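You operate a simulated robot arm through the tools that you are given. There is no shell and no other tool. Be economical: measure what you need, move in short steps, check, and stop when the job is done.

The job below is to be done with a simulated robot arm. You get a single attempt, and the scene is never put back.

## Task
Put things in order on the table. At the end: the blue book from the table stands where the black roll of bags stood; the green tin from the table stands where the clear glass stood; the yellow flour packet stands where the green tin stood; the black roll of bags from the table stands where the yellow flour packet stood; the clear glass from the table is on the cream serving tray; whatever was shut is shut again. Leave all else as you found it, and nothing knocked over. Set down upright: glass.

It is judged by the outcome, as a careful person would: the job done as asked, and still so three seconds after it is handed in. It fails if anything else is knocked over, pushed out of place, dropped, spilled or broken.

## Robot
A 6-joint arm with a two-finger parallel gripper, fixed in place. Base frame: the origin is at the foot of the arm, x ahead of it, y to its left, z up; the work surface is at about z = 0.75. Readings come in m, rad, newtons and seconds.
With the tool pointing down near the work surface it reaches from about 0.26 to 0.68 m from the base axis. Its first joint turns from -1.152 to 1.152 rad. Payload 2.9 kg.
The TCP is the grasp point between the finger pads, 0.03 m short of the fingertips. In the tool frame z runs along the fingers and y along their closing line. The gripper opens to 0.11 m. The fingers are 0.02 m wide and 0.01 m thick; the gripper's body (0.048 by 0.112 m) begins 0.055 m behind the TCP.
Orientation is that of the tool frame in the base frame, as [roll, pitch, yaw] about the fixed x, y, z axes, in that order (R = Rz(yaw) Ry(pitch) Rx(roll)). With the fingers straight down and closing along the base's y, the tool's x points along the base's -x, its y along +y and its z along -z.

## Interface
- The arm moves only by the tool apply_moves. Its argument "targets" is a list of rows, each an object of numbers (a shift or turn left out is 0, a gripper value left out holds the last): "dx", "dy", "dz": the shift along the tool's x, y, z in m; "wx", "wy", "wz": the turn, a rotation vector about the tool's x, y, z in rad; "gripper": the closure, from 0 (fully open) to 1 (shut). In form: [{"dx": .., "dy": .., "dz": .., "wx": .., "wy": .., "wz": .., "gripper": ..}, ...]. A call has 1 to 12 rows; each row shifts and turns the commanded pose from where the row before left it, along the tool's axes as they then stand. Rows are played at 5 a second. More than 0.05 m and 0.15 rad between two rows, or a gripper value outside its range, and nothing of the call is played. Where a pose cannot be reached the arm comes as near as it can. A force on the tool above 40 N (or 10 N above the force at the start of the call, whichever is more), or a blocked arm, ends the call early, and 0.2 s more pass. Each finger travels about 0.108 m/s and halts on what it meets, pressing with about 25 N; the grip force reading is that of the motor and also rises with nothing between the fingers. The clock runs only during rows and for 0.2 s after the last one: add rows that do not move to give the fingers time. It gives the time, the measured TCP pose, the force on the tool (base axes), the opening and the grip force at its end, in the units of the frame above (readings bear some noise), with the torque about the TCP (base axes, N m) and any sound that the robot's microphone picked up.
- Cameras (640 x 400 px; columns grow to the right, rows downward): "scene" is fixed at [0.0693, 0.4445, 1.381]; the picture's right is [-0.71, -0.70, 0.00], its down [-0.44, 0.45, -0.78] and it looks along [0.55, -0.56, -0.63] (base axes); focal length 321 px, centre (320, 200). "wrist" rides on the gripper at [0.072, 0.017, -0.103] in the tool frame; the picture's right is [-0.23, 0.97, 0.00], its down [-0.76, -0.18, -0.62] and it looks along [-0.61, -0.14, 0.78] (tool axes); focal length 222 px, centre (320, 200). There is no depth. A picture from a camera that has moved, and an enlarged one, comes with that camera's place and axes in the base frame and with its lens. The place of the scene camera against the robot may be out by one fixed shift of up to 0.018 m in any direction.
- get_image(camera): a new picture of that camera. No time passes.
- zoom(camera, box): a new picture of the part [left, top, right, bottom] of that camera's present view, enlarged. No time passes.
- close_job(): hands the job in; it is judged then, once.

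Go step by step. Nothing tells you positions but the pictures and the camera data: compare them with the known pose of the tool, close in by small moves and look again before you grip or let go. The budget is 120 turns and 68 pictures, counting those below and the enlarged ones. Unless the task says otherwise, let go and move clear before handing in, and close with one line.

The tools are called after "Request:" as name(argument=value, ...) on one line, values as JSON. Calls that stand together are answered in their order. apply_moves: Moves the arm, as the interface text tells. Its arguments: {"type":"object","properties":{"targets":{"type":"array","items":{"type":"object","properties":{"dx":{"type":"number"},"dy":{"type":"number"},"dz":{"type":"number"},"wx":{"type":"number"},"wy":{"type":"number"},"wz":{"type":"number"},"gripper":{"type":"number"}}}}},"required":["targets"]} The other tools are called the same way: get_image (camera) takes a picture; zoom (camera, box) takes an enlarged picture of a part of a camera's view; close_job () hands the job in.

At the start:

```text
t: 0.0
position: [0.5085, -0.0113, 1.0382]
tool_rot: [-3.141, -0.001, -3.141]
contact_force: [0.4, -1.0, -0.7]
ft_torque: [-0.04, 0.0, 0.01]
grip_width: 0.1098
grip_force: 0.1
```

scene: 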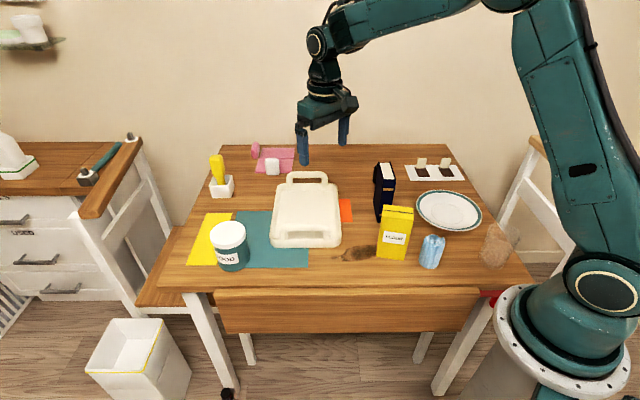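
wrist: 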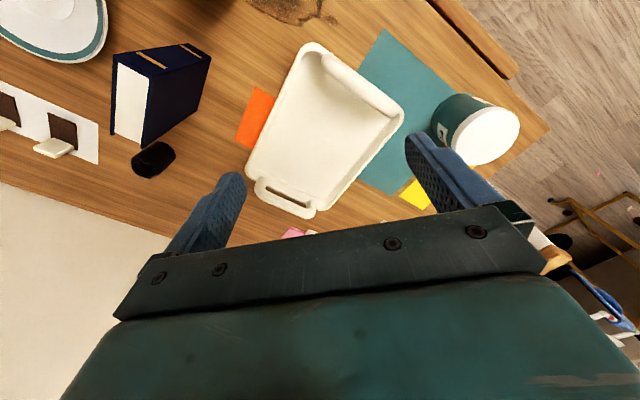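

I see the green tin, cream tray, book, flour packet, can, glass and, behind the book, the black roll. I'll enlarge the views to measure them.

Request:
zoom(camera="scene", box=[340, 140, 540, 280])

Request:
zoom(camera="scene", box=[170, 140, 370, 280])

Request:
zoom(camera="wrist", box=[0, 0, 320, 200])

```text
2.86 times, centred on (440, 210) of scene
camera zoom: at [0.0693, 0.4445, 1.381], right [-0.71, -0.7, 0.0], down [-0.44, 0.45, -0.78], along [0.55, -0.56, -0.63], focal length 916 px, centre (-23, 171)
```

zoom: 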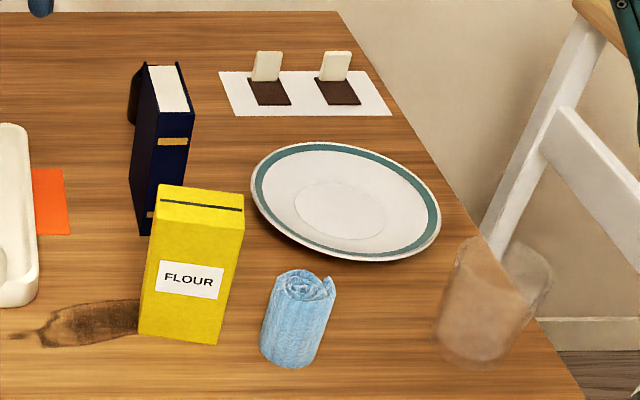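

```text
2.86 times, centred on (270, 210) of scene
camera zoom: at [0.0693, 0.4445, 1.381], right [-0.71, -0.7, 0.0], down [-0.44, 0.45, -0.78], along [0.55, -0.56, -0.63], focal length 916 px, centre (463, 171)
```

zoom: 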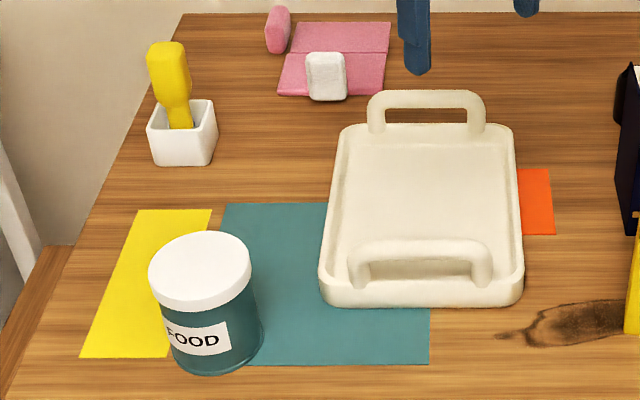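

```text
2.00 times, centred on (160, 100) of wrist
camera zoom: at [0.4378, 0.006, 1.144], right [0.23, 0.97, 0.0], down [0.76, -0.18, 0.62], along [0.61, -0.14, -0.78], focal length 444 px, centre (640, 400)
```

zoom: 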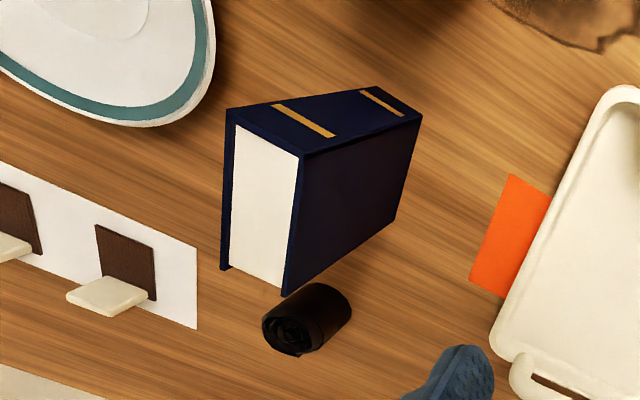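

The black roll stands near (0.556, -0.331) and the book centre is near (0.463, -0.206). The glass is roughly at (0.14, -0.25), so I'll turn the tool and go over to it at height for a look.

Request:
apply_moves(targets=[{"wz": 0.135}, {"wz": 0.135}, {"wz": 0.135}, {"wz": 0.135}, {"wz": 0.135}, {"wz": 0.135}, {"wz": 0.135}, {"wz": 0.135}])

Request:
apply_moves(targets=[{"dy": -0.045, "dx": -0.005}, {"dy": -0.045, "dx": -0.005}, {"dy": -0.045, "dx": -0.005}, {"dy": -0.045, "dx": -0.005}, {"dy": -0.045, "dx": -0.005}, {"dy": -0.045, "dx": -0.005}, {"dy": -0.045, "dx": -0.005}, {"dy": -0.045, "dx": -0.005}, {}])

Request:
get_image(camera="wrist")

```text
t: 1.8
position: [0.5085, -0.0095, 1.0389]
tool_rot: [3.141, 0.0, 2.06]
contact_force: [0.4, -0.1, -0.1]
ft_torque: [-0.01, 0.05, -0.02]
grip_width: 0.1102
grip_force: 0.1
```

```text
t: 3.8
position: [0.2098, -0.2164, 1.0391]
tool_rot: [3.142, 0.001, 2.063]
contact_force: [0.1, -0.2, 0.0]
ft_torque: [0.05, 0.0, -0.01]
grip_width: 0.1098
grip_force: 0.1
```

```text
62 pictures are left
camera wrist: at [0.1912, -0.1451, 1.1434], right [0.97, 0.26, 0.0], down [0.2, -0.76, 0.62], along [0.16, -0.6, -0.78], focal length 222 px, centre (320, 200)
```

wrist: 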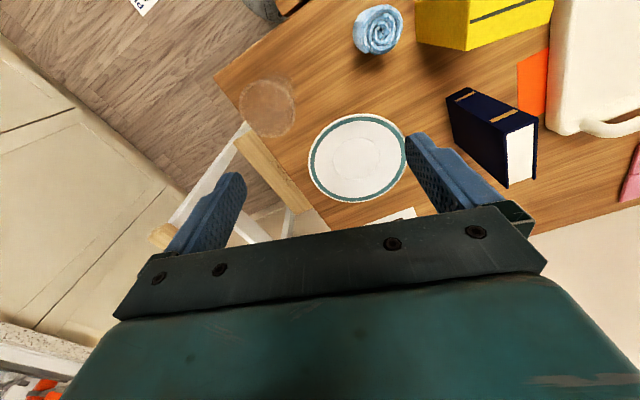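

The glass is at upper left, near the table corner and a chair. I'll zoom in on it.

Request:
zoom(camera="wrist", box=[190, 40, 350, 140])

Request:
zoom(camera="scene", box=[440, 190, 600, 290])

```text
4.00 times, centred on (270, 90) of wrist
camera zoom: at [0.1912, -0.1451, 1.1434], right [0.97, 0.26, 0.0], down [0.2, -0.76, 0.62], along [0.16, -0.6, -0.78], focal length 888 px, centre (520, 640)
```

zoom: 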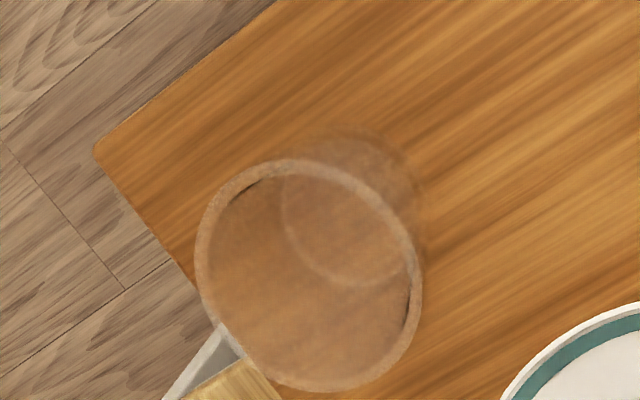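

```text
4.00 times, centred on (520, 240) of scene
camera zoom: at [0.0693, 0.4445, 1.381], right [-0.71, -0.7, 0.0], down [-0.44, 0.45, -0.78], along [0.55, -0.56, -0.63], focal length 1283 px, centre (-480, 40)
```

zoom: 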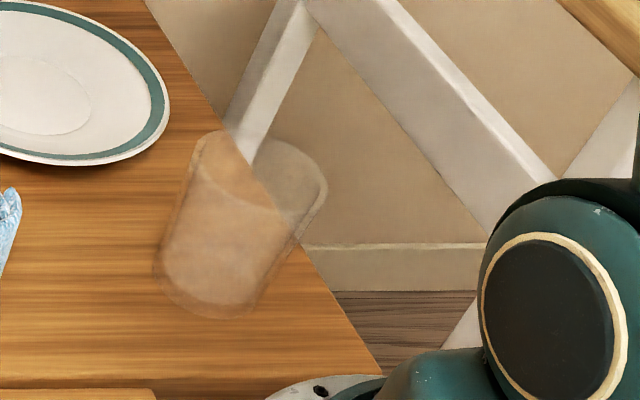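

The glass stands at about (0.148, -0.248) with its rim at about z 0.845, and the chair is well clear of it. I'll move over it and go partway down.

Request:
apply_moves(targets=[{"dy": -0.035}, {"dy": -0.035}, {"dz": 0.04}, {"dz": 0.04}, {"dz": 0.03}, {}])

Request:
get_image(camera="wrist")

Request:
zoom(camera="scene", box=[400, 150, 600, 290])

```text
t: 5.2
position: [0.1501, -0.2486, 0.9287]
tool_rot: [3.141, -0.001, 2.063]
contact_force: [0.4, 0.7, -0.1]
ft_torque: [0.01, -0.02, 0.0]
grip_width: 0.1102
grip_force: 0.1
```

```text
59 pictures are left
camera wrist: at [0.1323, -0.1768, 1.0331], right [0.97, 0.26, 0.0], down [0.2, -0.76, 0.62], along [0.16, -0.6, -0.78], focal length 222 px, centre (320, 200)
```

wrist: 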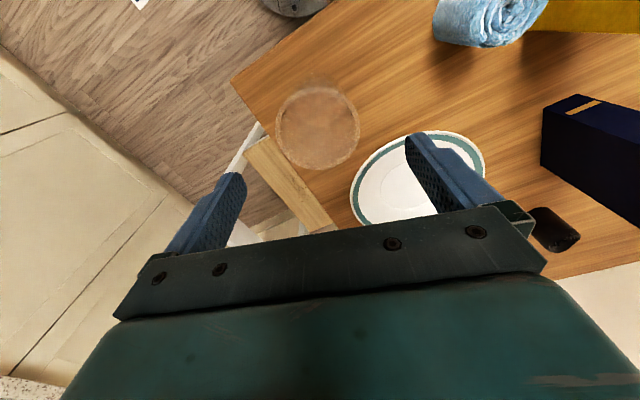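

```text
2.86 times, centred on (500, 220) of scene
camera zoom: at [0.0693, 0.4445, 1.381], right [-0.71, -0.7, 0.0], down [-0.44, 0.45, -0.78], along [0.55, -0.56, -0.63], focal length 916 px, centre (-194, 143)
```

zoom: 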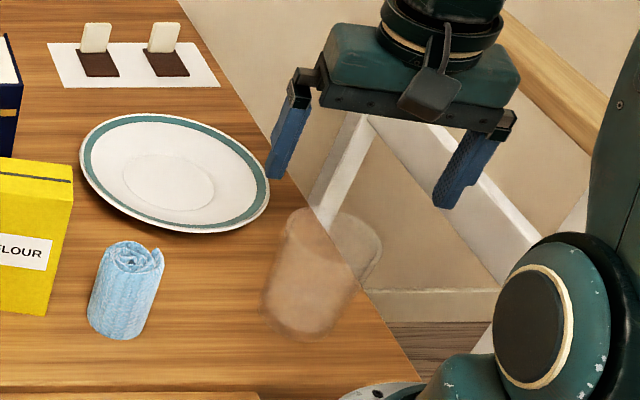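

The gripper is centred over the glass. I'm going down to grip it at z of about 0.81.

Request:
apply_moves(targets=[{"dx": 0.003, "dz": 0.03}, {"dz": 0.03}, {"dz": 0.03}, {"dz": 0.028}, {}])

Request:
zoom(camera="scene", box=[400, 150, 600, 290])

```text
t: 6.4
position: [0.151, -0.2447, 0.8093]
tool_rot: [3.14, 0.0, 2.063]
contact_force: [-0.5, 0.9, -1.0]
ft_torque: [-0.03, -0.04, -0.05]
grip_width: 0.1099
grip_force: 0.1
```

```text
2.86 times, centred on (500, 220) of scene
camera zoom: at [0.0693, 0.4445, 1.381], right [-0.71, -0.7, 0.0], down [-0.44, 0.45, -0.78], along [0.55, -0.56, -0.63], focal length 916 px, centre (-194, 143)
```

zoom: 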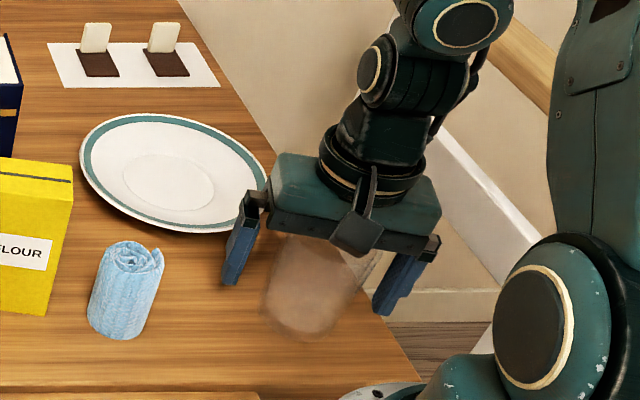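

Both fingers straddle the glass, so I'll close on it.

Request:
apply_moves(targets=[{"gripper": 0.3}, {"gripper": 0.5}, {"gripper": 0.7}, {"gripper": 1}, {}])

```text
t: 7.6
position: [0.1502, -0.2445, 0.8099]
tool_rot: [-3.141, 0.0, 2.064]
contact_force: [0.0, 0.9, -0.3]
ft_torque: [0.02, 0.03, 0.0]
grip_width: 0.0712
grip_force: 25.2
```

Gripped at 0.071 m. I'll lift it straight up.

Request:
apply_moves(targets=[{"dz": -0.02}, {"dz": -0.04}, {"dz": -0.04}, {"dz": -0.045}, {"dz": -0.045}, {"dz": -0.045}, {}])

Request:
get_image(camera="scene")

```text
t: 9.2
position: [0.1496, -0.2442, 1.0478]
tool_rot: [3.141, 0.001, 2.063]
contact_force: [0.0, 0.0, -1.5]
ft_torque: [0.01, 0.0, -0.02]
grip_width: 0.0709
grip_force: 24.9
```

```text
56 pictures are left
```

scene: 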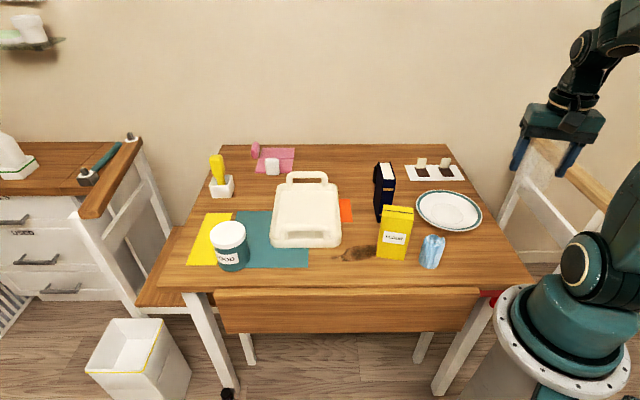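

The glass is lifted. I'll carry it over the tray, whose centre is at about (0.605, -0.032).

Request:
apply_moves(targets=[{"dy": 0.03, "dx": -0.002}, {"dy": 0.047, "dx": -0.0025}, {"dy": 0.047, "dx": -0.0025}, {"dy": 0.047, "dx": -0.0025}, {"dy": 0.047, "dx": -0.0025}, {"dy": 0.047, "dx": -0.0025}, {"dy": 0.047, "dx": -0.0025}, {"dy": 0.047, "dx": -0.0025}, {"dy": 0.047, "dx": -0.0025}, {"dy": 0.047, "dx": -0.0025}, {"dy": 0.047, "dx": -0.0025}, {}])

Request:
get_image(camera="wrist")

Request:
get_image(camera="scene")

```text
t: 11.8
position: [0.6008, -0.0314, 1.0469]
tool_rot: [-3.141, 0.001, 2.063]
contact_force: [-0.7, -0.6, -2.7]
ft_torque: [0.0, -0.01, -0.01]
grip_width: 0.071
grip_force: 24.9
```

```text
55 pictures are left
camera wrist: at [0.5832, 0.0401, 1.1502], right [0.97, 0.26, 0.0], down [0.2, -0.76, 0.62], along [0.16, -0.6, -0.78], focal length 222 px, centre (320, 200)
```

wrist: 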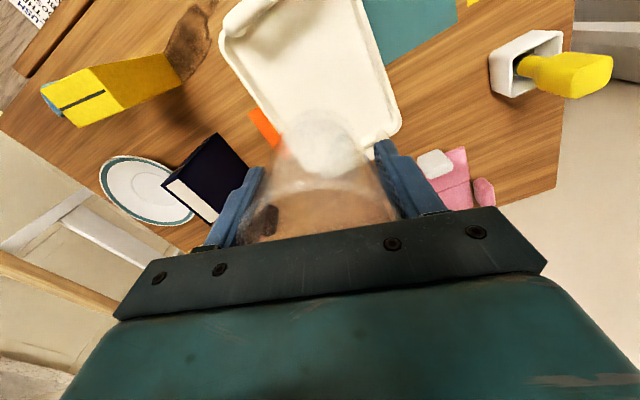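

```text
54 pictures are left
```

scene: 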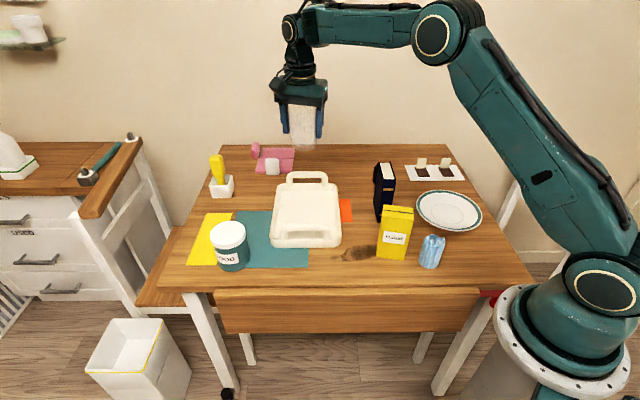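

The glass is upright over the tray centre. I'll go down most of the way.

Request:
apply_moves(targets=[{"dz": 0.04}, {"dz": 0.04}, {"dz": 0.04}, {"dz": 0.04}, {"dz": 0.03}, {}])

Request:
zoom(camera="scene", box=[220, 120, 400, 260])

```text
t: 13.2
position: [0.6035, -0.0353, 0.8537]
tool_rot: [3.141, 0.001, 2.063]
contact_force: [-0.8, 1.6, -1.6]
ft_torque: [0.01, -0.01, 0.0]
grip_width: 0.0714
grip_force: 25.1
```

```text
2.86 times, centred on (310, 190) of scene
camera zoom: at [0.0693, 0.4445, 1.381], right [-0.71, -0.7, 0.0], down [-0.44, 0.45, -0.78], along [0.55, -0.56, -0.63], focal length 916 px, centre (349, 229)
```

zoom: 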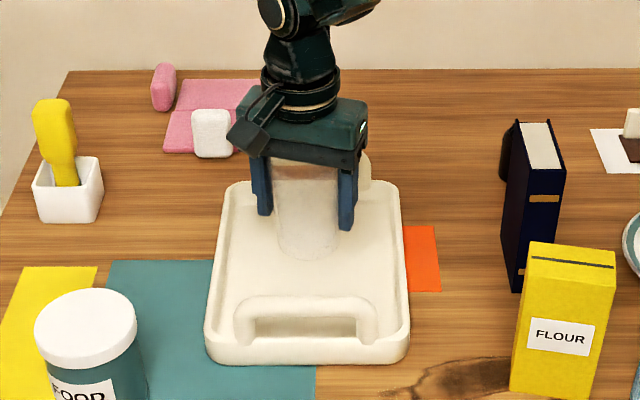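

Request:
apply_moves(targets=[{"dz": 0.008}, {"dz": 0.008}, {"dz": 0.006}, {}])

Request:
apply_moves(targets=[{"dz": 0.004}, {}])

Request:
apply_moves(targets=[{"dz": 0.003}, {}])

```text
t: 14.2
position: [0.6024, -0.0342, 0.8325]
tool_rot: [3.141, -0.001, 2.063]
contact_force: [-0.3, -0.4, -2.0]
ft_torque: [0.03, 0.0, 0.01]
grip_width: 0.071
grip_force: 24.9
```

```text
t: 14.8
position: [0.602, -0.034, 0.8292]
tool_rot: [-3.14, -0.002, 2.061]
contact_force: [-0.1, 0.8, -2.3]
ft_torque: [-0.02, 0.0, 0.01]
grip_width: 0.0713
grip_force: 25.1
```

```text
t: 15.4
position: [0.6008, -0.035, 0.826]
tool_rot: [3.14, -0.001, 2.064]
contact_force: [-0.4, -0.7, -2.3]
ft_torque: [0.0, 0.02, -0.03]
grip_width: 0.0712
grip_force: 25.5
```

No contact yet, so I'll continue in small steps.

Request:
apply_moves(targets=[{"dz": 0.003}, {}])

Request:
apply_moves(targets=[{"dz": 0.003}, {}])

Request:
apply_moves(targets=[{"dz": 0.002}, {}])

```text
t: 16.0
position: [0.6038, -0.0351, 0.8248]
tool_rot: [3.141, 0.0, 2.062]
contact_force: [-0.4, -0.6, -2.3]
ft_torque: [0.0, 0.01, 0.01]
grip_width: 0.0714
grip_force: 24.7
```

```text
t: 16.6
position: [0.6021, -0.0334, 0.8209]
tool_rot: [3.141, 0.0, 2.063]
contact_force: [0.7, -0.4, -2.9]
ft_torque: [-0.01, 0.03, 0.0]
grip_width: 0.071
grip_force: 25.7
```

```text
t: 17.2
position: [0.6013, -0.0336, 0.8201]
tool_rot: [-3.142, 0.001, 2.063]
contact_force: [-0.3, 0.0, -1.5]
ft_torque: [0.0, 0.01, -0.01]
grip_width: 0.0711
grip_force: 24.8
```

Request:
apply_moves(targets=[{"dz": 0.002}, {}])

Request:
apply_moves(targets=[{"dz": 0.002}, {}])

Request:
zoom(camera="scene", box=[250, 150, 370, 250])

```text
t: 17.8
position: [0.6018, -0.0343, 0.8173]
tool_rot: [-3.14, -0.001, 2.062]
contact_force: [-0.9, 0.0, 2.7]
ft_torque: [0.04, -0.11, 0.02]
grip_width: 0.0713
grip_force: 25.0
```

```text
t: 18.4
position: [0.6018, -0.0336, 0.8153]
tool_rot: [3.14, 0.0, 2.062]
contact_force: [-5.5, -1.4, 15.0]
ft_torque: [0.06, -0.16, 0.02]
grip_width: 0.0709
grip_force: 25.0
```

```text
4.00 times, centred on (310, 200) of scene
camera zoom: at [0.0689, 0.4444, 1.3811], right [-0.71, -0.7, 0.0], down [-0.44, 0.45, -0.78], along [0.55, -0.56, -0.63], focal length 1283 px, centre (360, 200)
```

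zoom: 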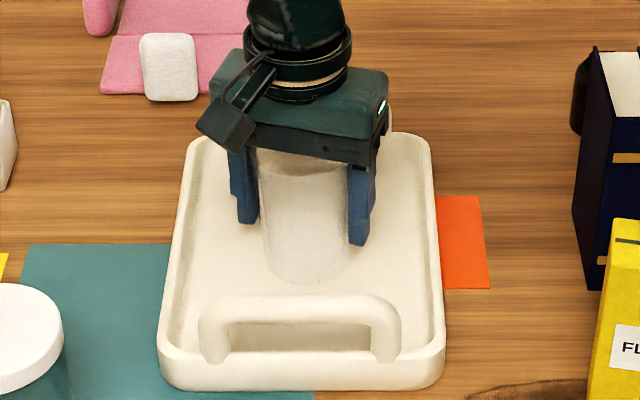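

The glass rests on the tray floor. I'll ease off slightly, open and lift away.

Request:
apply_moves(targets=[{"dz": -0.002}, {"gripper": 0.3}, {"gripper": 0.0}, {}, {}])

Request:
apply_moves(targets=[{"dz": -0.03}, {"dz": -0.04}, {"dz": -0.04}, {"dz": -0.04}, {"dz": -0.045}, {"dz": -0.04}, {}])

Request:
get_image(camera="scene")

Request:
get_image(camera="wrist")

```text
t: 19.6
position: [0.6009, -0.0341, 0.8185]
tool_rot: [3.141, -0.001, 2.062]
contact_force: [0.4, 0.5, -0.8]
ft_torque: [-0.01, -0.01, 0.0]
grip_width: 0.1101
grip_force: 0.0
```

```text
t: 21.2
position: [0.6047, -0.0346, 1.0544]
tool_rot: [3.141, 0.0, 2.062]
contact_force: [0.6, 0.8, -0.3]
ft_torque: [0.01, -0.03, 0.05]
grip_width: 0.1099
grip_force: 0.0
```

```text
51 pictures are left
```

scene: 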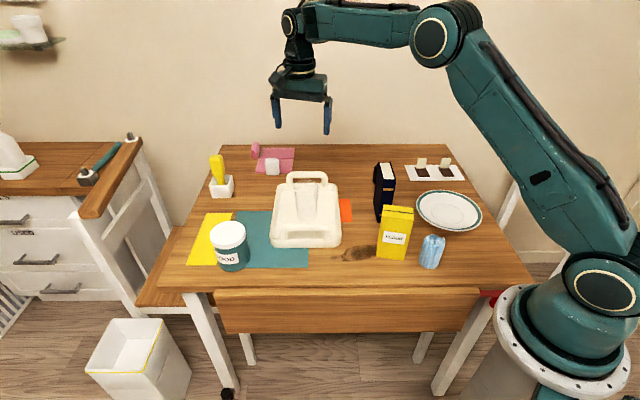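

```text
50 pictures are left
camera wrist: at [0.5872, 0.0368, 1.1588], right [0.97, 0.26, 0.0], down [0.2, -0.76, 0.62], along [0.16, -0.6, -0.78], focal length 222 px, centre (320, 200)
```

wrist: 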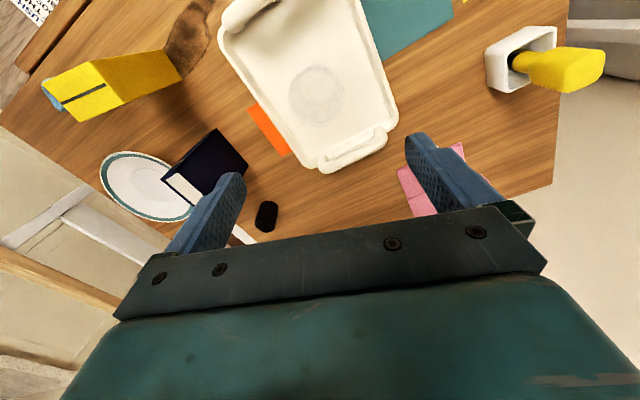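

The glass stands in the tray. Now the tin, at about (0.613, 0.218); I'll move above it at height.

Request:
apply_moves(targets=[{"dx": 0.0365, "dy": 0.0213}, {"dx": 0.0365, "dy": 0.0213}, {"dx": 0.0365, "dy": 0.0213}, {"dx": 0.0365, "dy": 0.0213}, {"dx": 0.0365, "dy": 0.0213}, {"dx": 0.0365, "dy": 0.0213}, {}])

Request:
get_image(camera="wrist")

```text
t: 22.8
position: [0.6086, 0.2195, 1.0518]
tool_rot: [3.141, 0.001, 2.061]
contact_force: [0.2, 0.5, 0.9]
ft_torque: [0.03, 0.01, -0.03]
grip_width: 0.1102
grip_force: 0.0
```

```text
49 pictures are left
camera wrist: at [0.5904, 0.2914, 1.1565], right [0.97, 0.26, 0.0], down [0.2, -0.76, 0.62], along [0.16, -0.6, -0.78], focal length 222 px, centre (320, 200)
```

wrist: 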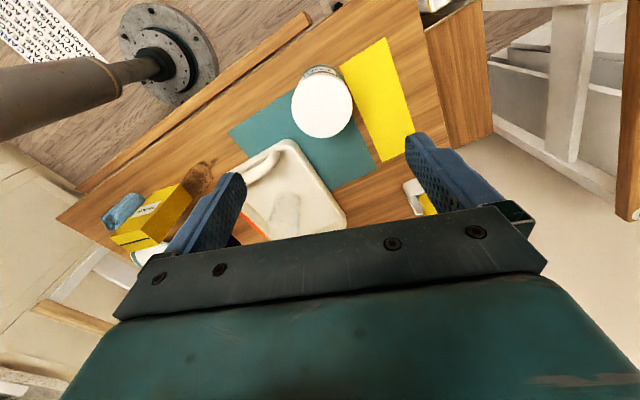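

Request:
zoom(camera="wrist", box=[260, 50, 388, 150])

Request:
zoom(camera="scene", box=[170, 200, 298, 280])

```text
4.00 times, centred on (324, 100) of wrist
camera zoom: at [0.5904, 0.2914, 1.1565], right [0.97, 0.26, 0.0], down [0.2, -0.76, 0.62], along [0.16, -0.6, -0.78], focal length 888 px, centre (304, 600)
```

zoom: 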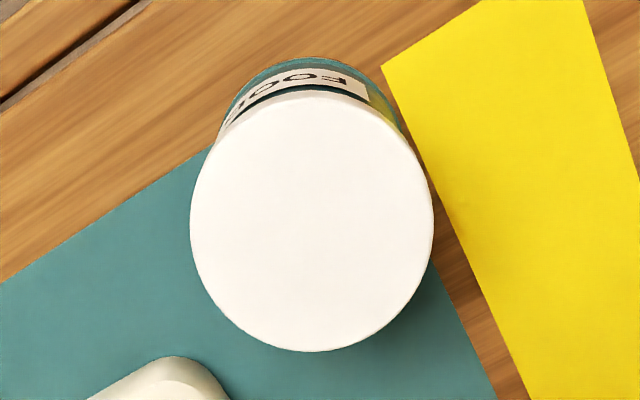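

```text
5.00 times, centred on (234, 240) of scene
camera zoom: at [0.0693, 0.4445, 1.381], right [-0.71, -0.7, 0.0], down [-0.44, 0.45, -0.78], along [0.55, -0.56, -0.63], focal length 1603 px, centre (750, 0)
```

zoom: 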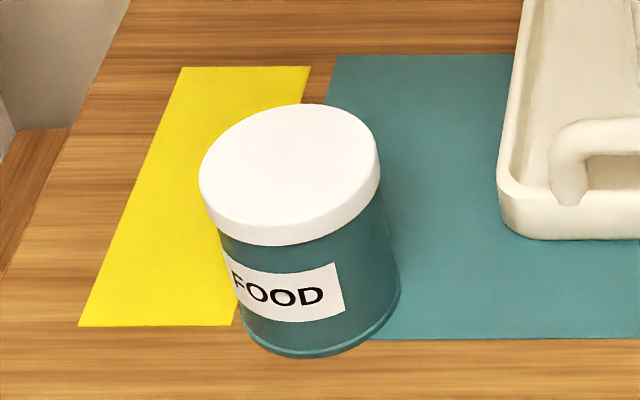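

The tin is at about (0.615, 0.2115), 0.08 wide, with its top at about z 0.855. I'll centre on it, go down and check.

Request:
apply_moves(targets=[{"dx": -0.01, "dy": 0.0015}, {"dz": 0.045}, {"dz": 0.045}, {"dz": 0.045}, {}])

Request:
get_image(camera="wrist")

Request:
zoom(camera="scene", box=[150, 150, 310, 280])

```text
t: 24.0
position: [0.6182, 0.2093, 0.9156]
tool_rot: [-3.14, -0.001, 2.064]
contact_force: [1.6, 0.8, 0.4]
ft_torque: [0.0, 0.0, 0.0]
grip_width: 0.1099
grip_force: 0.0
```

```text
46 pictures are left
camera wrist: at [0.599, 0.2795, 1.0197], right [0.97, 0.26, 0.0], down [0.2, -0.76, 0.62], along [0.16, -0.6, -0.78], focal length 222 px, centre (320, 200)
```

wrist: 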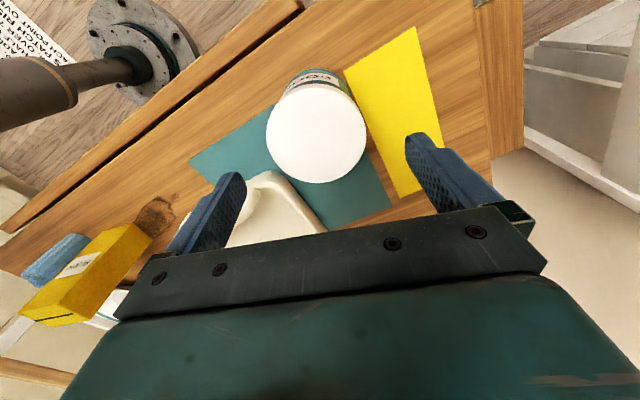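

```text
3.08 times, centred on (230, 215) of scene
camera zoom: at [0.0693, 0.4445, 1.381], right [-0.71, -0.7, 0.0], down [-0.44, 0.45, -0.78], along [0.55, -0.56, -0.63], focal length 987 px, centre (597, 154)
```

zoom: 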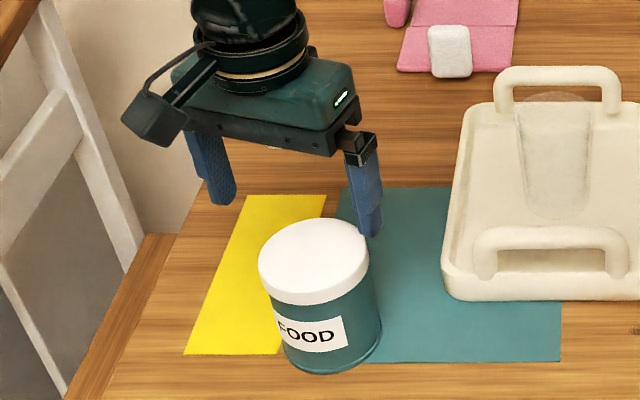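

Closing-line alignment is good, so I'll make a small correction and go down.

Request:
apply_moves(targets=[{"dx": 0.005, "dy": -0.001, "dz": 0.03}, {"dz": 0.03}, {"dz": 0.03}, {}])

Request:
apply_moves(targets=[{"gripper": 0.15}, {"gripper": 0.3}, {"gripper": 0.5}, {"gripper": 1}, {}])

Request:
zoom(camera="scene", box=[150, 150, 310, 280])

```text
t: 25.0
position: [0.6134, 0.2154, 0.8263]
tool_rot: [-3.141, -0.001, 2.063]
contact_force: [0.3, -0.2, 0.6]
ft_torque: [-0.05, -0.02, 0.02]
grip_width: 0.1101
grip_force: 0.0
```

```text
t: 26.2
position: [0.6131, 0.2149, 0.8261]
tool_rot: [-3.141, -0.001, 2.063]
contact_force: [-2.1, -1.3, -0.6]
ft_torque: [-0.14, 0.11, -0.03]
grip_width: 0.0786
grip_force: 25.1
```

```text
3.08 times, centred on (230, 215) of scene
camera zoom: at [0.0693, 0.4445, 1.381], right [-0.71, -0.7, 0.0], down [-0.44, 0.45, -0.78], along [0.55, -0.56, -0.63], focal length 987 px, centre (597, 154)
```

zoom: 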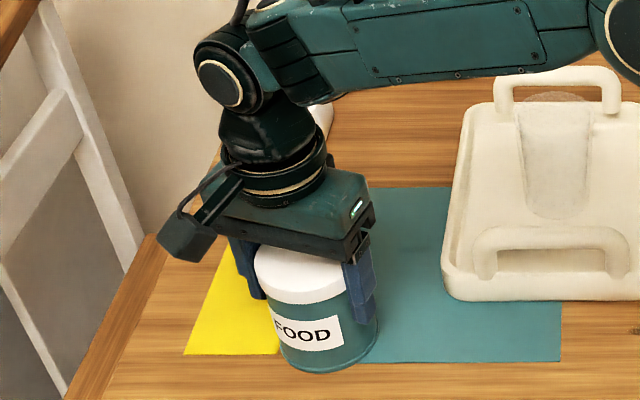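

Tin gripped. I'll lift it and carry it toward the glass's old place.

Request:
apply_moves(targets=[{"dz": -0.02}, {"dz": -0.04}, {"dz": -0.045}, {"dz": -0.045}, {"dz": -0.045}, {"dz": -0.04}, {}])

Request:
apply_moves(targets=[{"dx": -0.0134, "dy": -0.0446}, {"dx": -0.0134, "dy": -0.0446}, {"dx": -0.0134, "dy": -0.0446}, {"dx": -0.0134, "dy": -0.0446}, {"dx": -0.0134, "dy": -0.0446}, {"dx": -0.0134, "dy": -0.0446}, {"dx": -0.0134, "dy": -0.0446}, {}])

Request:
get_image(camera="scene")

```text
t: 27.8
position: [0.6127, 0.2187, 1.0616]
tool_rot: [-3.14, 0.0, 2.063]
contact_force: [0.0, -0.4, -4.6]
ft_torque: [0.09, 0.07, 0.04]
grip_width: 0.0783
grip_force: 25.4
```

```text
t: 29.6
position: [0.3825, -0.0165, 1.0633]
tool_rot: [3.141, 0.0, 2.065]
contact_force: [-0.4, 0.0, -4.8]
ft_torque: [0.04, 0.07, 0.01]
grip_width: 0.0782
grip_force: 25.4
```

```text
43 pictures are left
```

scene: 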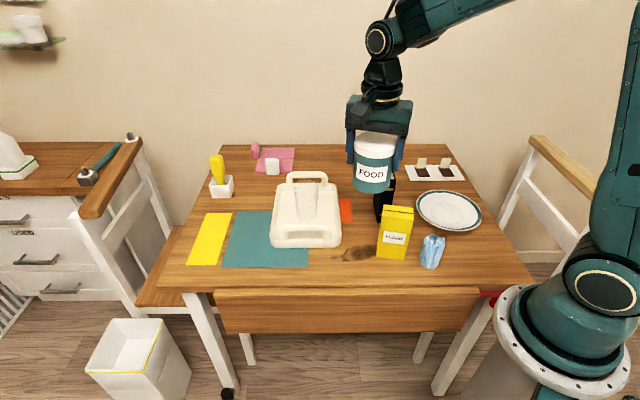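

Request:
apply_moves(targets=[{"dx": -0.0134, "dy": -0.0446}, {"dx": -0.0134, "dy": -0.0446}, {"dx": -0.0134, "dy": -0.0446}, {"dx": -0.0134, "dy": -0.0446}, {"dx": -0.0134, "dy": -0.0446}, {"dx": -0.0134, "dy": -0.0446}, {"dx": -0.0134, "dy": -0.0446}, {}])

Request:
apply_moves(targets=[{}])

Request:
get_image(camera="wrist")

```text
t: 31.4
position: [0.1518, -0.2467, 1.0627]
tool_rot: [3.141, 0.001, 2.062]
contact_force: [0.2, -0.6, -5.8]
ft_torque: [0.06, 0.04, 0.01]
grip_width: 0.0785
grip_force: 25.2
```

```text
t: 31.8
position: [0.1511, -0.2467, 1.0629]
tool_rot: [3.14, 0.001, 2.063]
contact_force: [0.2, 0.7, -3.7]
ft_torque: [0.05, 0.02, -0.01]
grip_width: 0.0783
grip_force: 25.4
```

```text
42 pictures are left
camera wrist: at [0.1338, -0.175, 1.1673], right [0.97, 0.26, 0.0], down [0.2, -0.76, 0.62], along [0.16, -0.6, -0.78], focal length 222 px, centre (320, 200)
```

wrist: 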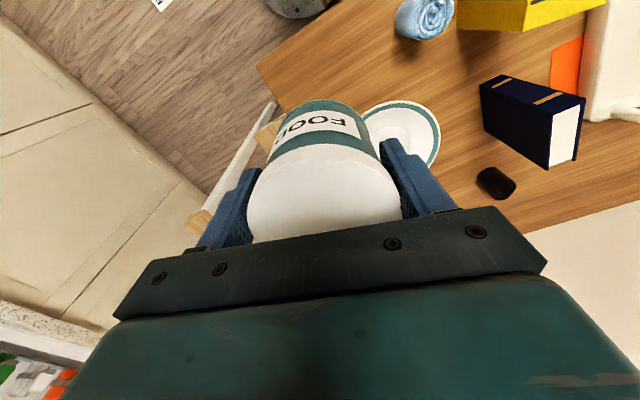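

The tin is held upright over the glass's old spot, with the plate and table edge clear. I'll go down.

Request:
apply_moves(targets=[{"dz": 0.04}, {"dz": 0.045}, {"dz": 0.045}, {"dz": 0.04}, {"dz": 0.03}, {"dz": 0.02}, {}])

Request:
apply_moves(targets=[{"dz": 0.008}, {}])

Request:
apply_moves(targets=[{"dz": 0.003}, {}])

Request:
zoom(camera="scene", box=[400, 150, 600, 290])

```text
t: 33.4
position: [0.1553, -0.2427, 0.8437]
tool_rot: [3.141, 0.001, 2.062]
contact_force: [0.0, 0.0, -6.1]
ft_torque: [0.04, 0.03, 0.01]
grip_width: 0.0782
grip_force: 24.4
```

```text
t: 34.0
position: [0.1541, -0.2423, 0.8347]
tool_rot: [-3.141, 0.001, 2.064]
contact_force: [0.9, -0.6, -4.9]
ft_torque: [0.07, 0.03, 0.01]
grip_width: 0.0785
grip_force: 25.3
```

```text
t: 34.6
position: [0.1524, -0.2435, 0.8325]
tool_rot: [-3.141, -0.001, 2.063]
contact_force: [-0.8, 0.2, -5.7]
ft_torque: [0.04, 0.07, 0.0]
grip_width: 0.0782
grip_force: 24.9
```

```text
2.86 times, centred on (500, 220) of scene
camera zoom: at [0.0693, 0.4444, 1.381], right [-0.71, -0.7, 0.0], down [-0.44, 0.45, -0.78], along [0.55, -0.56, -0.63], focal length 916 px, centre (-194, 143)
```

zoom: 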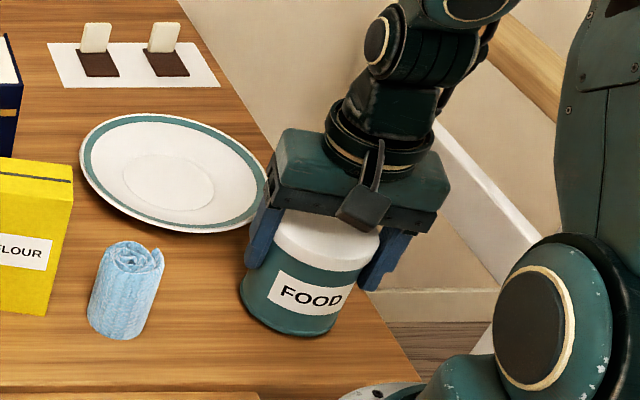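

The tin is about 6 mm toward the camera's left of the glass's old centre. I'll correct that and lower until contact.

Request:
apply_moves(targets=[{"dx": -0.0015, "dy": -0.0055}, {"dz": 0.003}, {}])

Request:
apply_moves(targets=[{"dz": 0.002}, {}])

Request:
apply_moves(targets=[{"dz": 0.002}, {}])

```text
t: 35.4
position: [0.1497, -0.2482, 0.8288]
tool_rot: [3.142, 0.0, 2.061]
contact_force: [-0.3, 0.8, -5.8]
ft_torque: [0.04, 0.03, 0.02]
grip_width: 0.0783
grip_force: 25.1
```

```text
t: 36.0
position: [0.1483, -0.2487, 0.8263]
tool_rot: [-3.141, 0.005, 2.064]
contact_force: [-0.7, 1.5, 6.9]
ft_torque: [0.13, -0.09, 0.08]
grip_width: 0.0783
grip_force: 25.0
```

```text
t: 36.6
position: [0.1493, -0.249, 0.8244]
tool_rot: [3.139, 0.002, 2.063]
contact_force: [-1.1, 2.2, 4.5]
ft_torque: [-0.27, -0.09, -0.02]
grip_width: 0.0781
grip_force: 24.3
stopped in row 2: the force on the tool passed its limit (the readings are from after the stop); the commanded pose is now the measured one
```

Contact made. I'll release and rise.

Request:
apply_moves(targets=[{"gripper": 0.15}, {"gripper": 0.0}, {}, {}])

Request:
apply_moves(targets=[{"dz": -0.02}, {"dz": -0.04}, {"dz": -0.04}, {"dz": -0.045}, {"dz": -0.045}, {"dz": -0.04}, {}])

Request:
get_image(camera="scene")

Request:
get_image(camera="wrist")

```text
t: 37.6
position: [0.149, -0.2487, 0.8243]
tool_rot: [3.141, 0.002, 2.063]
contact_force: [-0.4, -0.5, -0.8]
ft_torque: [-0.02, 0.0, -0.02]
grip_width: 0.1099
grip_force: 0.0
```

```text
t: 39.2
position: [0.147, -0.2492, 1.055]
tool_rot: [3.14, 0.001, 2.064]
contact_force: [0.1, -0.4, 0.7]
ft_torque: [0.0, 0.0, -0.03]
grip_width: 0.1101
grip_force: 0.2
```

```text
40 pictures are left
```

scene: 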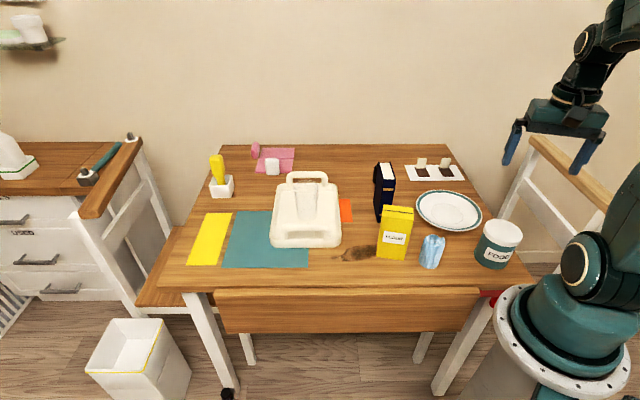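

```text
39 pictures are left
camera wrist: at [0.1292, -0.1781, 1.1595], right [0.97, 0.26, 0.0], down [0.2, -0.75, 0.62], along [0.16, -0.6, -0.78], focal length 222 px, centre (320, 200)
```

wrist: 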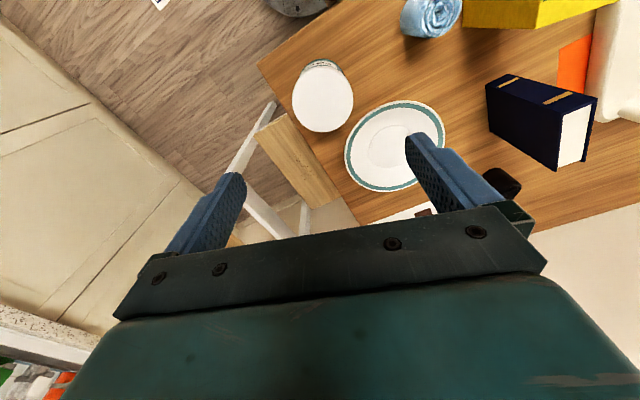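

The tin stands in place. Next I'll go above the flour packet, near (0.34, -0.08), for a look.

Request:
apply_moves(targets=[{"dx": 0.0105, "dy": 0.04}, {"dx": 0.0105, "dy": 0.04}, {"dx": 0.0105, "dy": 0.04}, {"dx": 0.0105, "dy": 0.04}, {"dx": 0.0105, "dy": 0.04}, {"dx": 0.0105, "dy": 0.04}, {}])

Request:
get_image(camera="wrist")

Request:
zoom(camera="scene", box=[340, 180, 468, 280])

```text
t: 40.9
position: [0.3305, -0.0808, 1.054]
tool_rot: [3.14, 0.003, 2.061]
contact_force: [0.0, 1.0, 0.4]
ft_torque: [-0.01, -0.04, -0.02]
grip_width: 0.1099
grip_force: 0.0
```

```text
38 pictures are left
camera wrist: at [0.3132, -0.0099, 1.158], right [0.97, 0.26, 0.0], down [0.2, -0.75, 0.62], along [0.16, -0.6, -0.78], focal length 222 px, centre (320, 200)
```

wrist: 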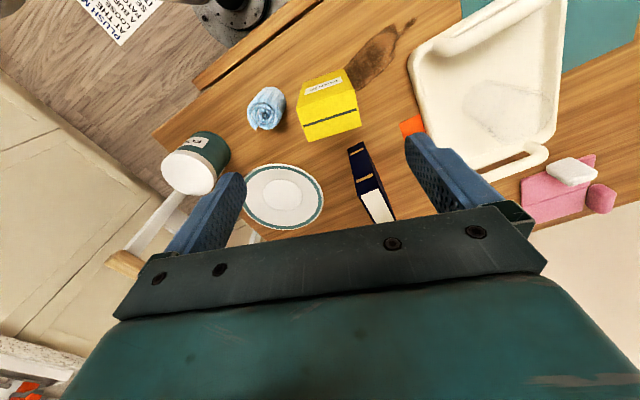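

```text
4.00 times, centred on (404, 230) of scene
camera zoom: at [0.0693, 0.4445, 1.381], right [-0.71, -0.7, 0.0], down [-0.44, 0.45, -0.78], along [0.55, -0.56, -0.63], focal length 1283 px, centre (-16, 80)
```

zoom: 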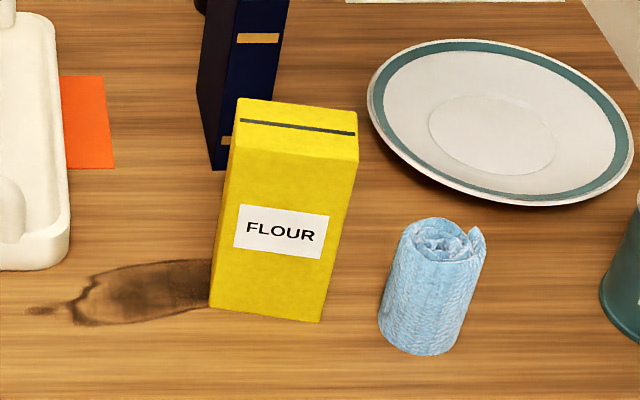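

Request:
zoom(camera="wrist", box=[240, 50, 400, 150])

```text
4.00 times, centred on (320, 100) of wrist
camera zoom: at [0.3132, -0.0099, 1.158], right [0.97, 0.26, 0.0], down [0.2, -0.75, 0.62], along [0.16, -0.6, -0.78], focal length 888 px, centre (320, 600)
```

zoom: 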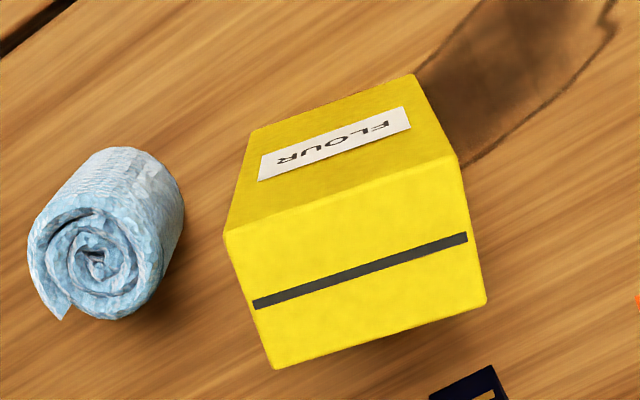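

The flour packet is centred near (0.347, -0.0915), 0.069 × 0.044 in size, with its top at z 0.89. I'll grip it across the thin side to keep clear of the blue roll, so I turn the tool first.

Request:
apply_moves(targets=[{"wz": -0.138}, {"wz": -0.138}, {"wz": -0.138}, {"wz": -0.138}, {"wz": -0.138}, {"wz": -0.138}, {"wz": -0.138}, {"wz": -0.138}, {"wz": -0.138}, {"wz": -0.138}, {"wz": -0.138}, {"wz": -0.137}])

Request:
apply_moves(targets=[{"dx": -0.008, "dy": -0.018}, {"dz": 0.03}, {"dz": 0.03}, {}])

Request:
get_image(camera="wrist")

Request:
zoom(camera="scene", box=[320, 140, 480, 280])

```text
t: 43.5
position: [0.3293, -0.0785, 1.056]
tool_rot: [-3.138, 0.001, -2.562]
contact_force: [1.1, -0.1, -0.7]
ft_torque: [-0.01, 0.02, 0.0]
grip_width: 0.1102
grip_force: 0.1
```

```text
t: 44.5
position: [0.346, -0.0901, 0.9934]
tool_rot: [-3.14, 0.002, -2.563]
contact_force: [1.0, -0.1, 0.0]
ft_torque: [0.01, 0.02, 0.02]
grip_width: 0.1102
grip_force: 0.0
```

```text
35 pictures are left
camera wrist: at [0.2767, -0.1149, 1.098], right [-0.34, 0.94, 0.0], down [0.73, 0.27, 0.62], along [0.59, 0.21, -0.78], focal length 222 px, centre (320, 200)
```

wrist: 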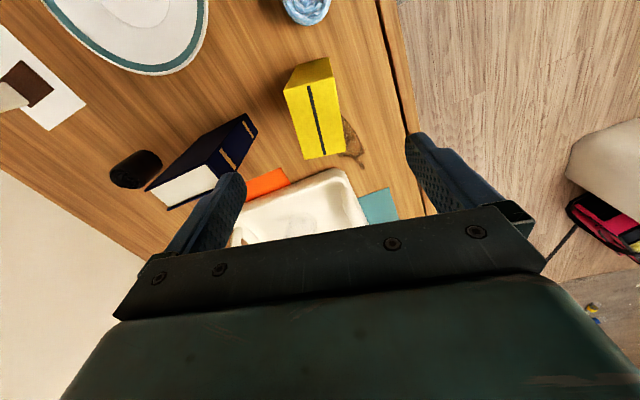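

```text
2.86 times, centred on (400, 210) of scene
camera zoom: at [0.0693, 0.4445, 1.381], right [-0.71, -0.7, 0.0], down [-0.44, 0.45, -0.78], along [0.55, -0.56, -0.63], focal length 916 px, centre (91, 171)
```

zoom: 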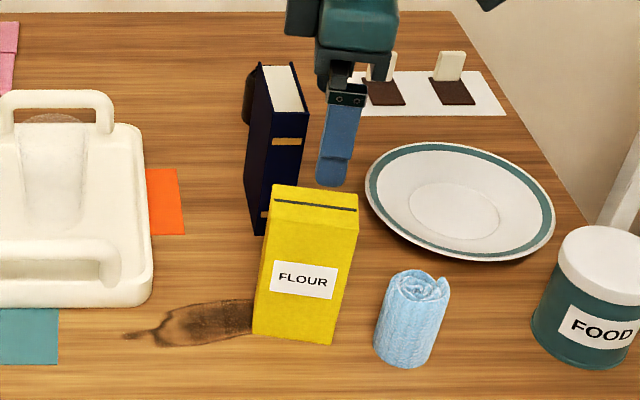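

Well aligned. I'll make a small shift, go down and grip the packet.

Request:
apply_moves(targets=[{"dx": -0.001, "dy": -0.003}, {"dz": 0.04}, {"dz": 0.04}, {"dz": 0.035}, {"dz": 0.03}, {}])

Request:
zoom(camera="scene", box=[320, 140, 480, 280])

```text
t: 45.9
position: [0.3466, -0.0905, 0.849]
tool_rot: [-3.14, 0.0, -2.563]
contact_force: [-0.4, 0.0, 0.0]
ft_torque: [0.02, 0.01, 0.0]
grip_width: 0.11
grip_force: 0.1
```

```text
2.86 times, centred on (400, 210) of scene
camera zoom: at [0.0693, 0.4445, 1.381], right [-0.71, -0.7, 0.0], down [-0.44, 0.45, -0.78], along [0.55, -0.56, -0.63], focal length 916 px, centre (91, 171)
```

zoom: 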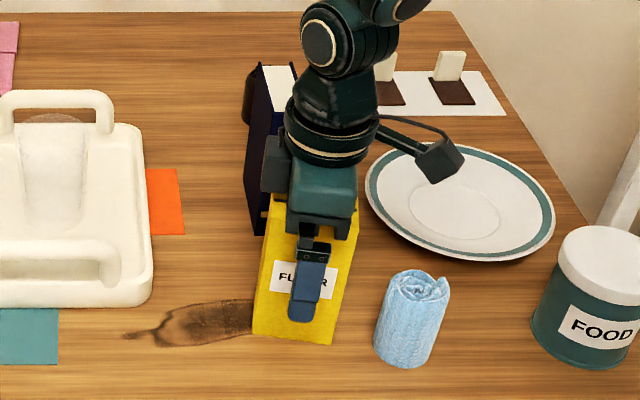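

Request:
apply_moves(targets=[{"dy": -0.002}, {"gripper": 0.3}, {"gripper": 0.5}, {"gripper": 0.7}, {"gripper": 1}, {}, {}])

Request:
zoom(camera="scene", box=[320, 140, 480, 280])

```text
t: 47.5
position: [0.3489, -0.0936, 0.8504]
tool_rot: [-3.14, 0.001, -2.563]
contact_force: [-1.1, 0.1, 0.4]
ft_torque: [0.06, 0.05, -0.04]
grip_width: 0.0448
grip_force: 25.5
```

```text
2.86 times, centred on (400, 210) of scene
camera zoom: at [0.0693, 0.4445, 1.381], right [-0.71, -0.7, 0.0], down [-0.44, 0.45, -0.78], along [0.55, -0.56, -0.63], focal length 916 px, centre (91, 171)
```

zoom: 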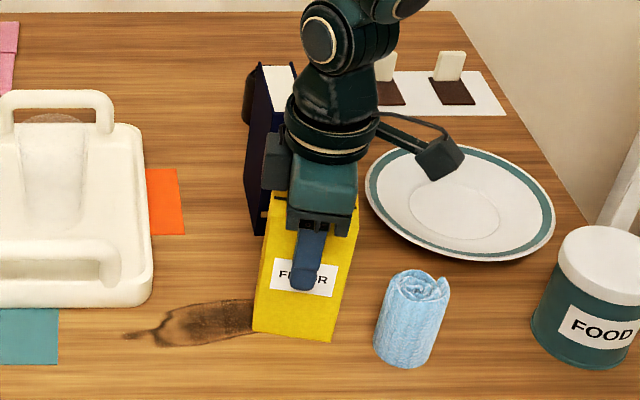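

Gripped at 0.045 m. I'll lift it and carry it to the tin's old place at (0.6145, 0.213).

Request:
apply_moves(targets=[{"dz": -0.02}, {"dz": -0.04}, {"dz": -0.045}, {"dz": -0.045}, {"dz": -0.045}, {}])

Request:
apply_moves(targets=[{"dx": -0.0434, "dy": 0.0123}, {"dx": -0.0434, "dy": 0.0123}, {"dx": -0.0434, "dy": 0.0123}, {"dx": -0.0434, "dy": 0.0123}, {"dx": -0.0434, "dy": 0.0123}, {"dx": -0.0434, "dy": 0.0123}, {"dx": -0.0434, "dy": 0.0123}, {"dx": -0.0434, "dy": 0.0123}, {"dx": -0.0434, "dy": 0.0123}, {}, {}])

Request:
get_image(camera="scene")

```text
t: 48.9
position: [0.3515, -0.0885, 1.0466]
tool_rot: [-3.14, -0.002, -2.564]
contact_force: [-0.5, 0.0, -4.2]
ft_torque: [0.0, 0.01, -0.01]
grip_width: 0.0451
grip_force: 24.9
```

```text
t: 51.2
position: [0.6197, 0.2134, 1.0459]
tool_rot: [-3.139, 0.002, -2.564]
contact_force: [-0.3, 0.1, -4.3]
ft_torque: [-0.01, 0.0, 0.03]
grip_width: 0.045
grip_force: 24.9
```

```text
31 pictures are left
```

scene: 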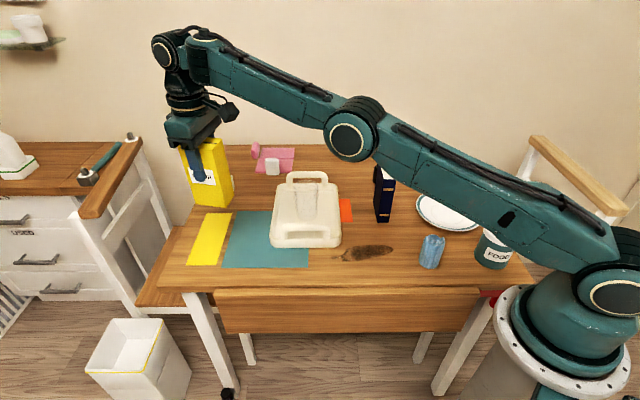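

Request:
apply_moves(targets=[{"dx": 0.0034, "dy": 0.002}, {"dz": 0.045}, {"dz": 0.045}, {"dz": 0.045}, {"dz": 0.035}, {}])

Request:
apply_moves(targets=[{"dz": 0.012}, {"dz": 0.007}, {}])

Request:
zoom(camera="scene", box=[150, 150, 310, 280])

```text
t: 52.6
position: [0.6146, 0.2106, 0.8763]
tool_rot: [-3.139, 0.002, -2.563]
contact_force: [-0.1, -0.5, -4.3]
ft_torque: [0.01, -0.05, -0.02]
grip_width: 0.0449
grip_force: 24.8
```

```text
t: 53.5
position: [0.6129, 0.213, 0.8572]
tool_rot: [-3.139, 0.002, -2.565]
contact_force: [0.1, 0.1, -4.3]
ft_torque: [0.05, 0.02, 0.01]
grip_width: 0.0449
grip_force: 25.6
```

```text
3.08 times, centred on (230, 215) of scene
camera zoom: at [0.0694, 0.4445, 1.381], right [-0.71, -0.7, 0.0], down [-0.44, 0.45, -0.78], along [0.55, -0.56, -0.63], focal length 987 px, centre (597, 154)
```

zoom: 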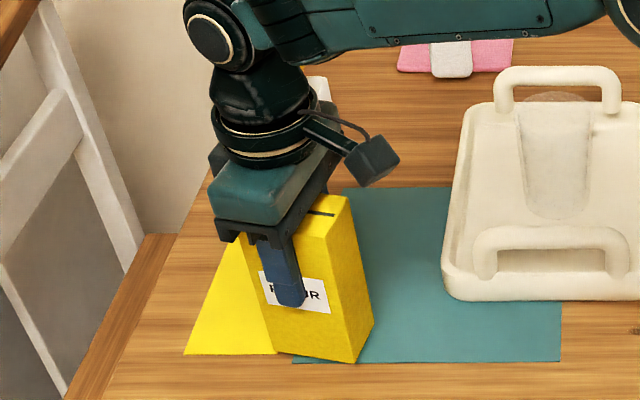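

Request:
apply_moves(targets=[{"dz": 0.004}, {}])

Request:
apply_moves(targets=[{"dz": 0.002}, {}])

Request:
apply_moves(targets=[{"dz": 0.002}, {}])

```text
t: 54.0
position: [0.6142, 0.2128, 0.8535]
tool_rot: [-3.14, 0.002, -2.563]
contact_force: [0.2, -0.6, -4.3]
ft_torque: [0.04, -0.01, 0.0]
grip_width: 0.045
grip_force: 25.0
```

```text
t: 54.6
position: [0.6147, 0.2107, 0.8503]
tool_rot: [-3.14, 0.001, -2.564]
contact_force: [0.2, -1.0, -5.5]
ft_torque: [-0.01, 0.01, 0.02]
grip_width: 0.0448
grip_force: 25.3
```

```text
t: 55.2
position: [0.6141, 0.2119, 0.8504]
tool_rot: [-3.138, 0.004, -2.565]
contact_force: [-6.0, -6.5, 14.9]
ft_torque: [-0.1, 0.56, 0.16]
grip_width: 0.0449
grip_force: 25.4
```

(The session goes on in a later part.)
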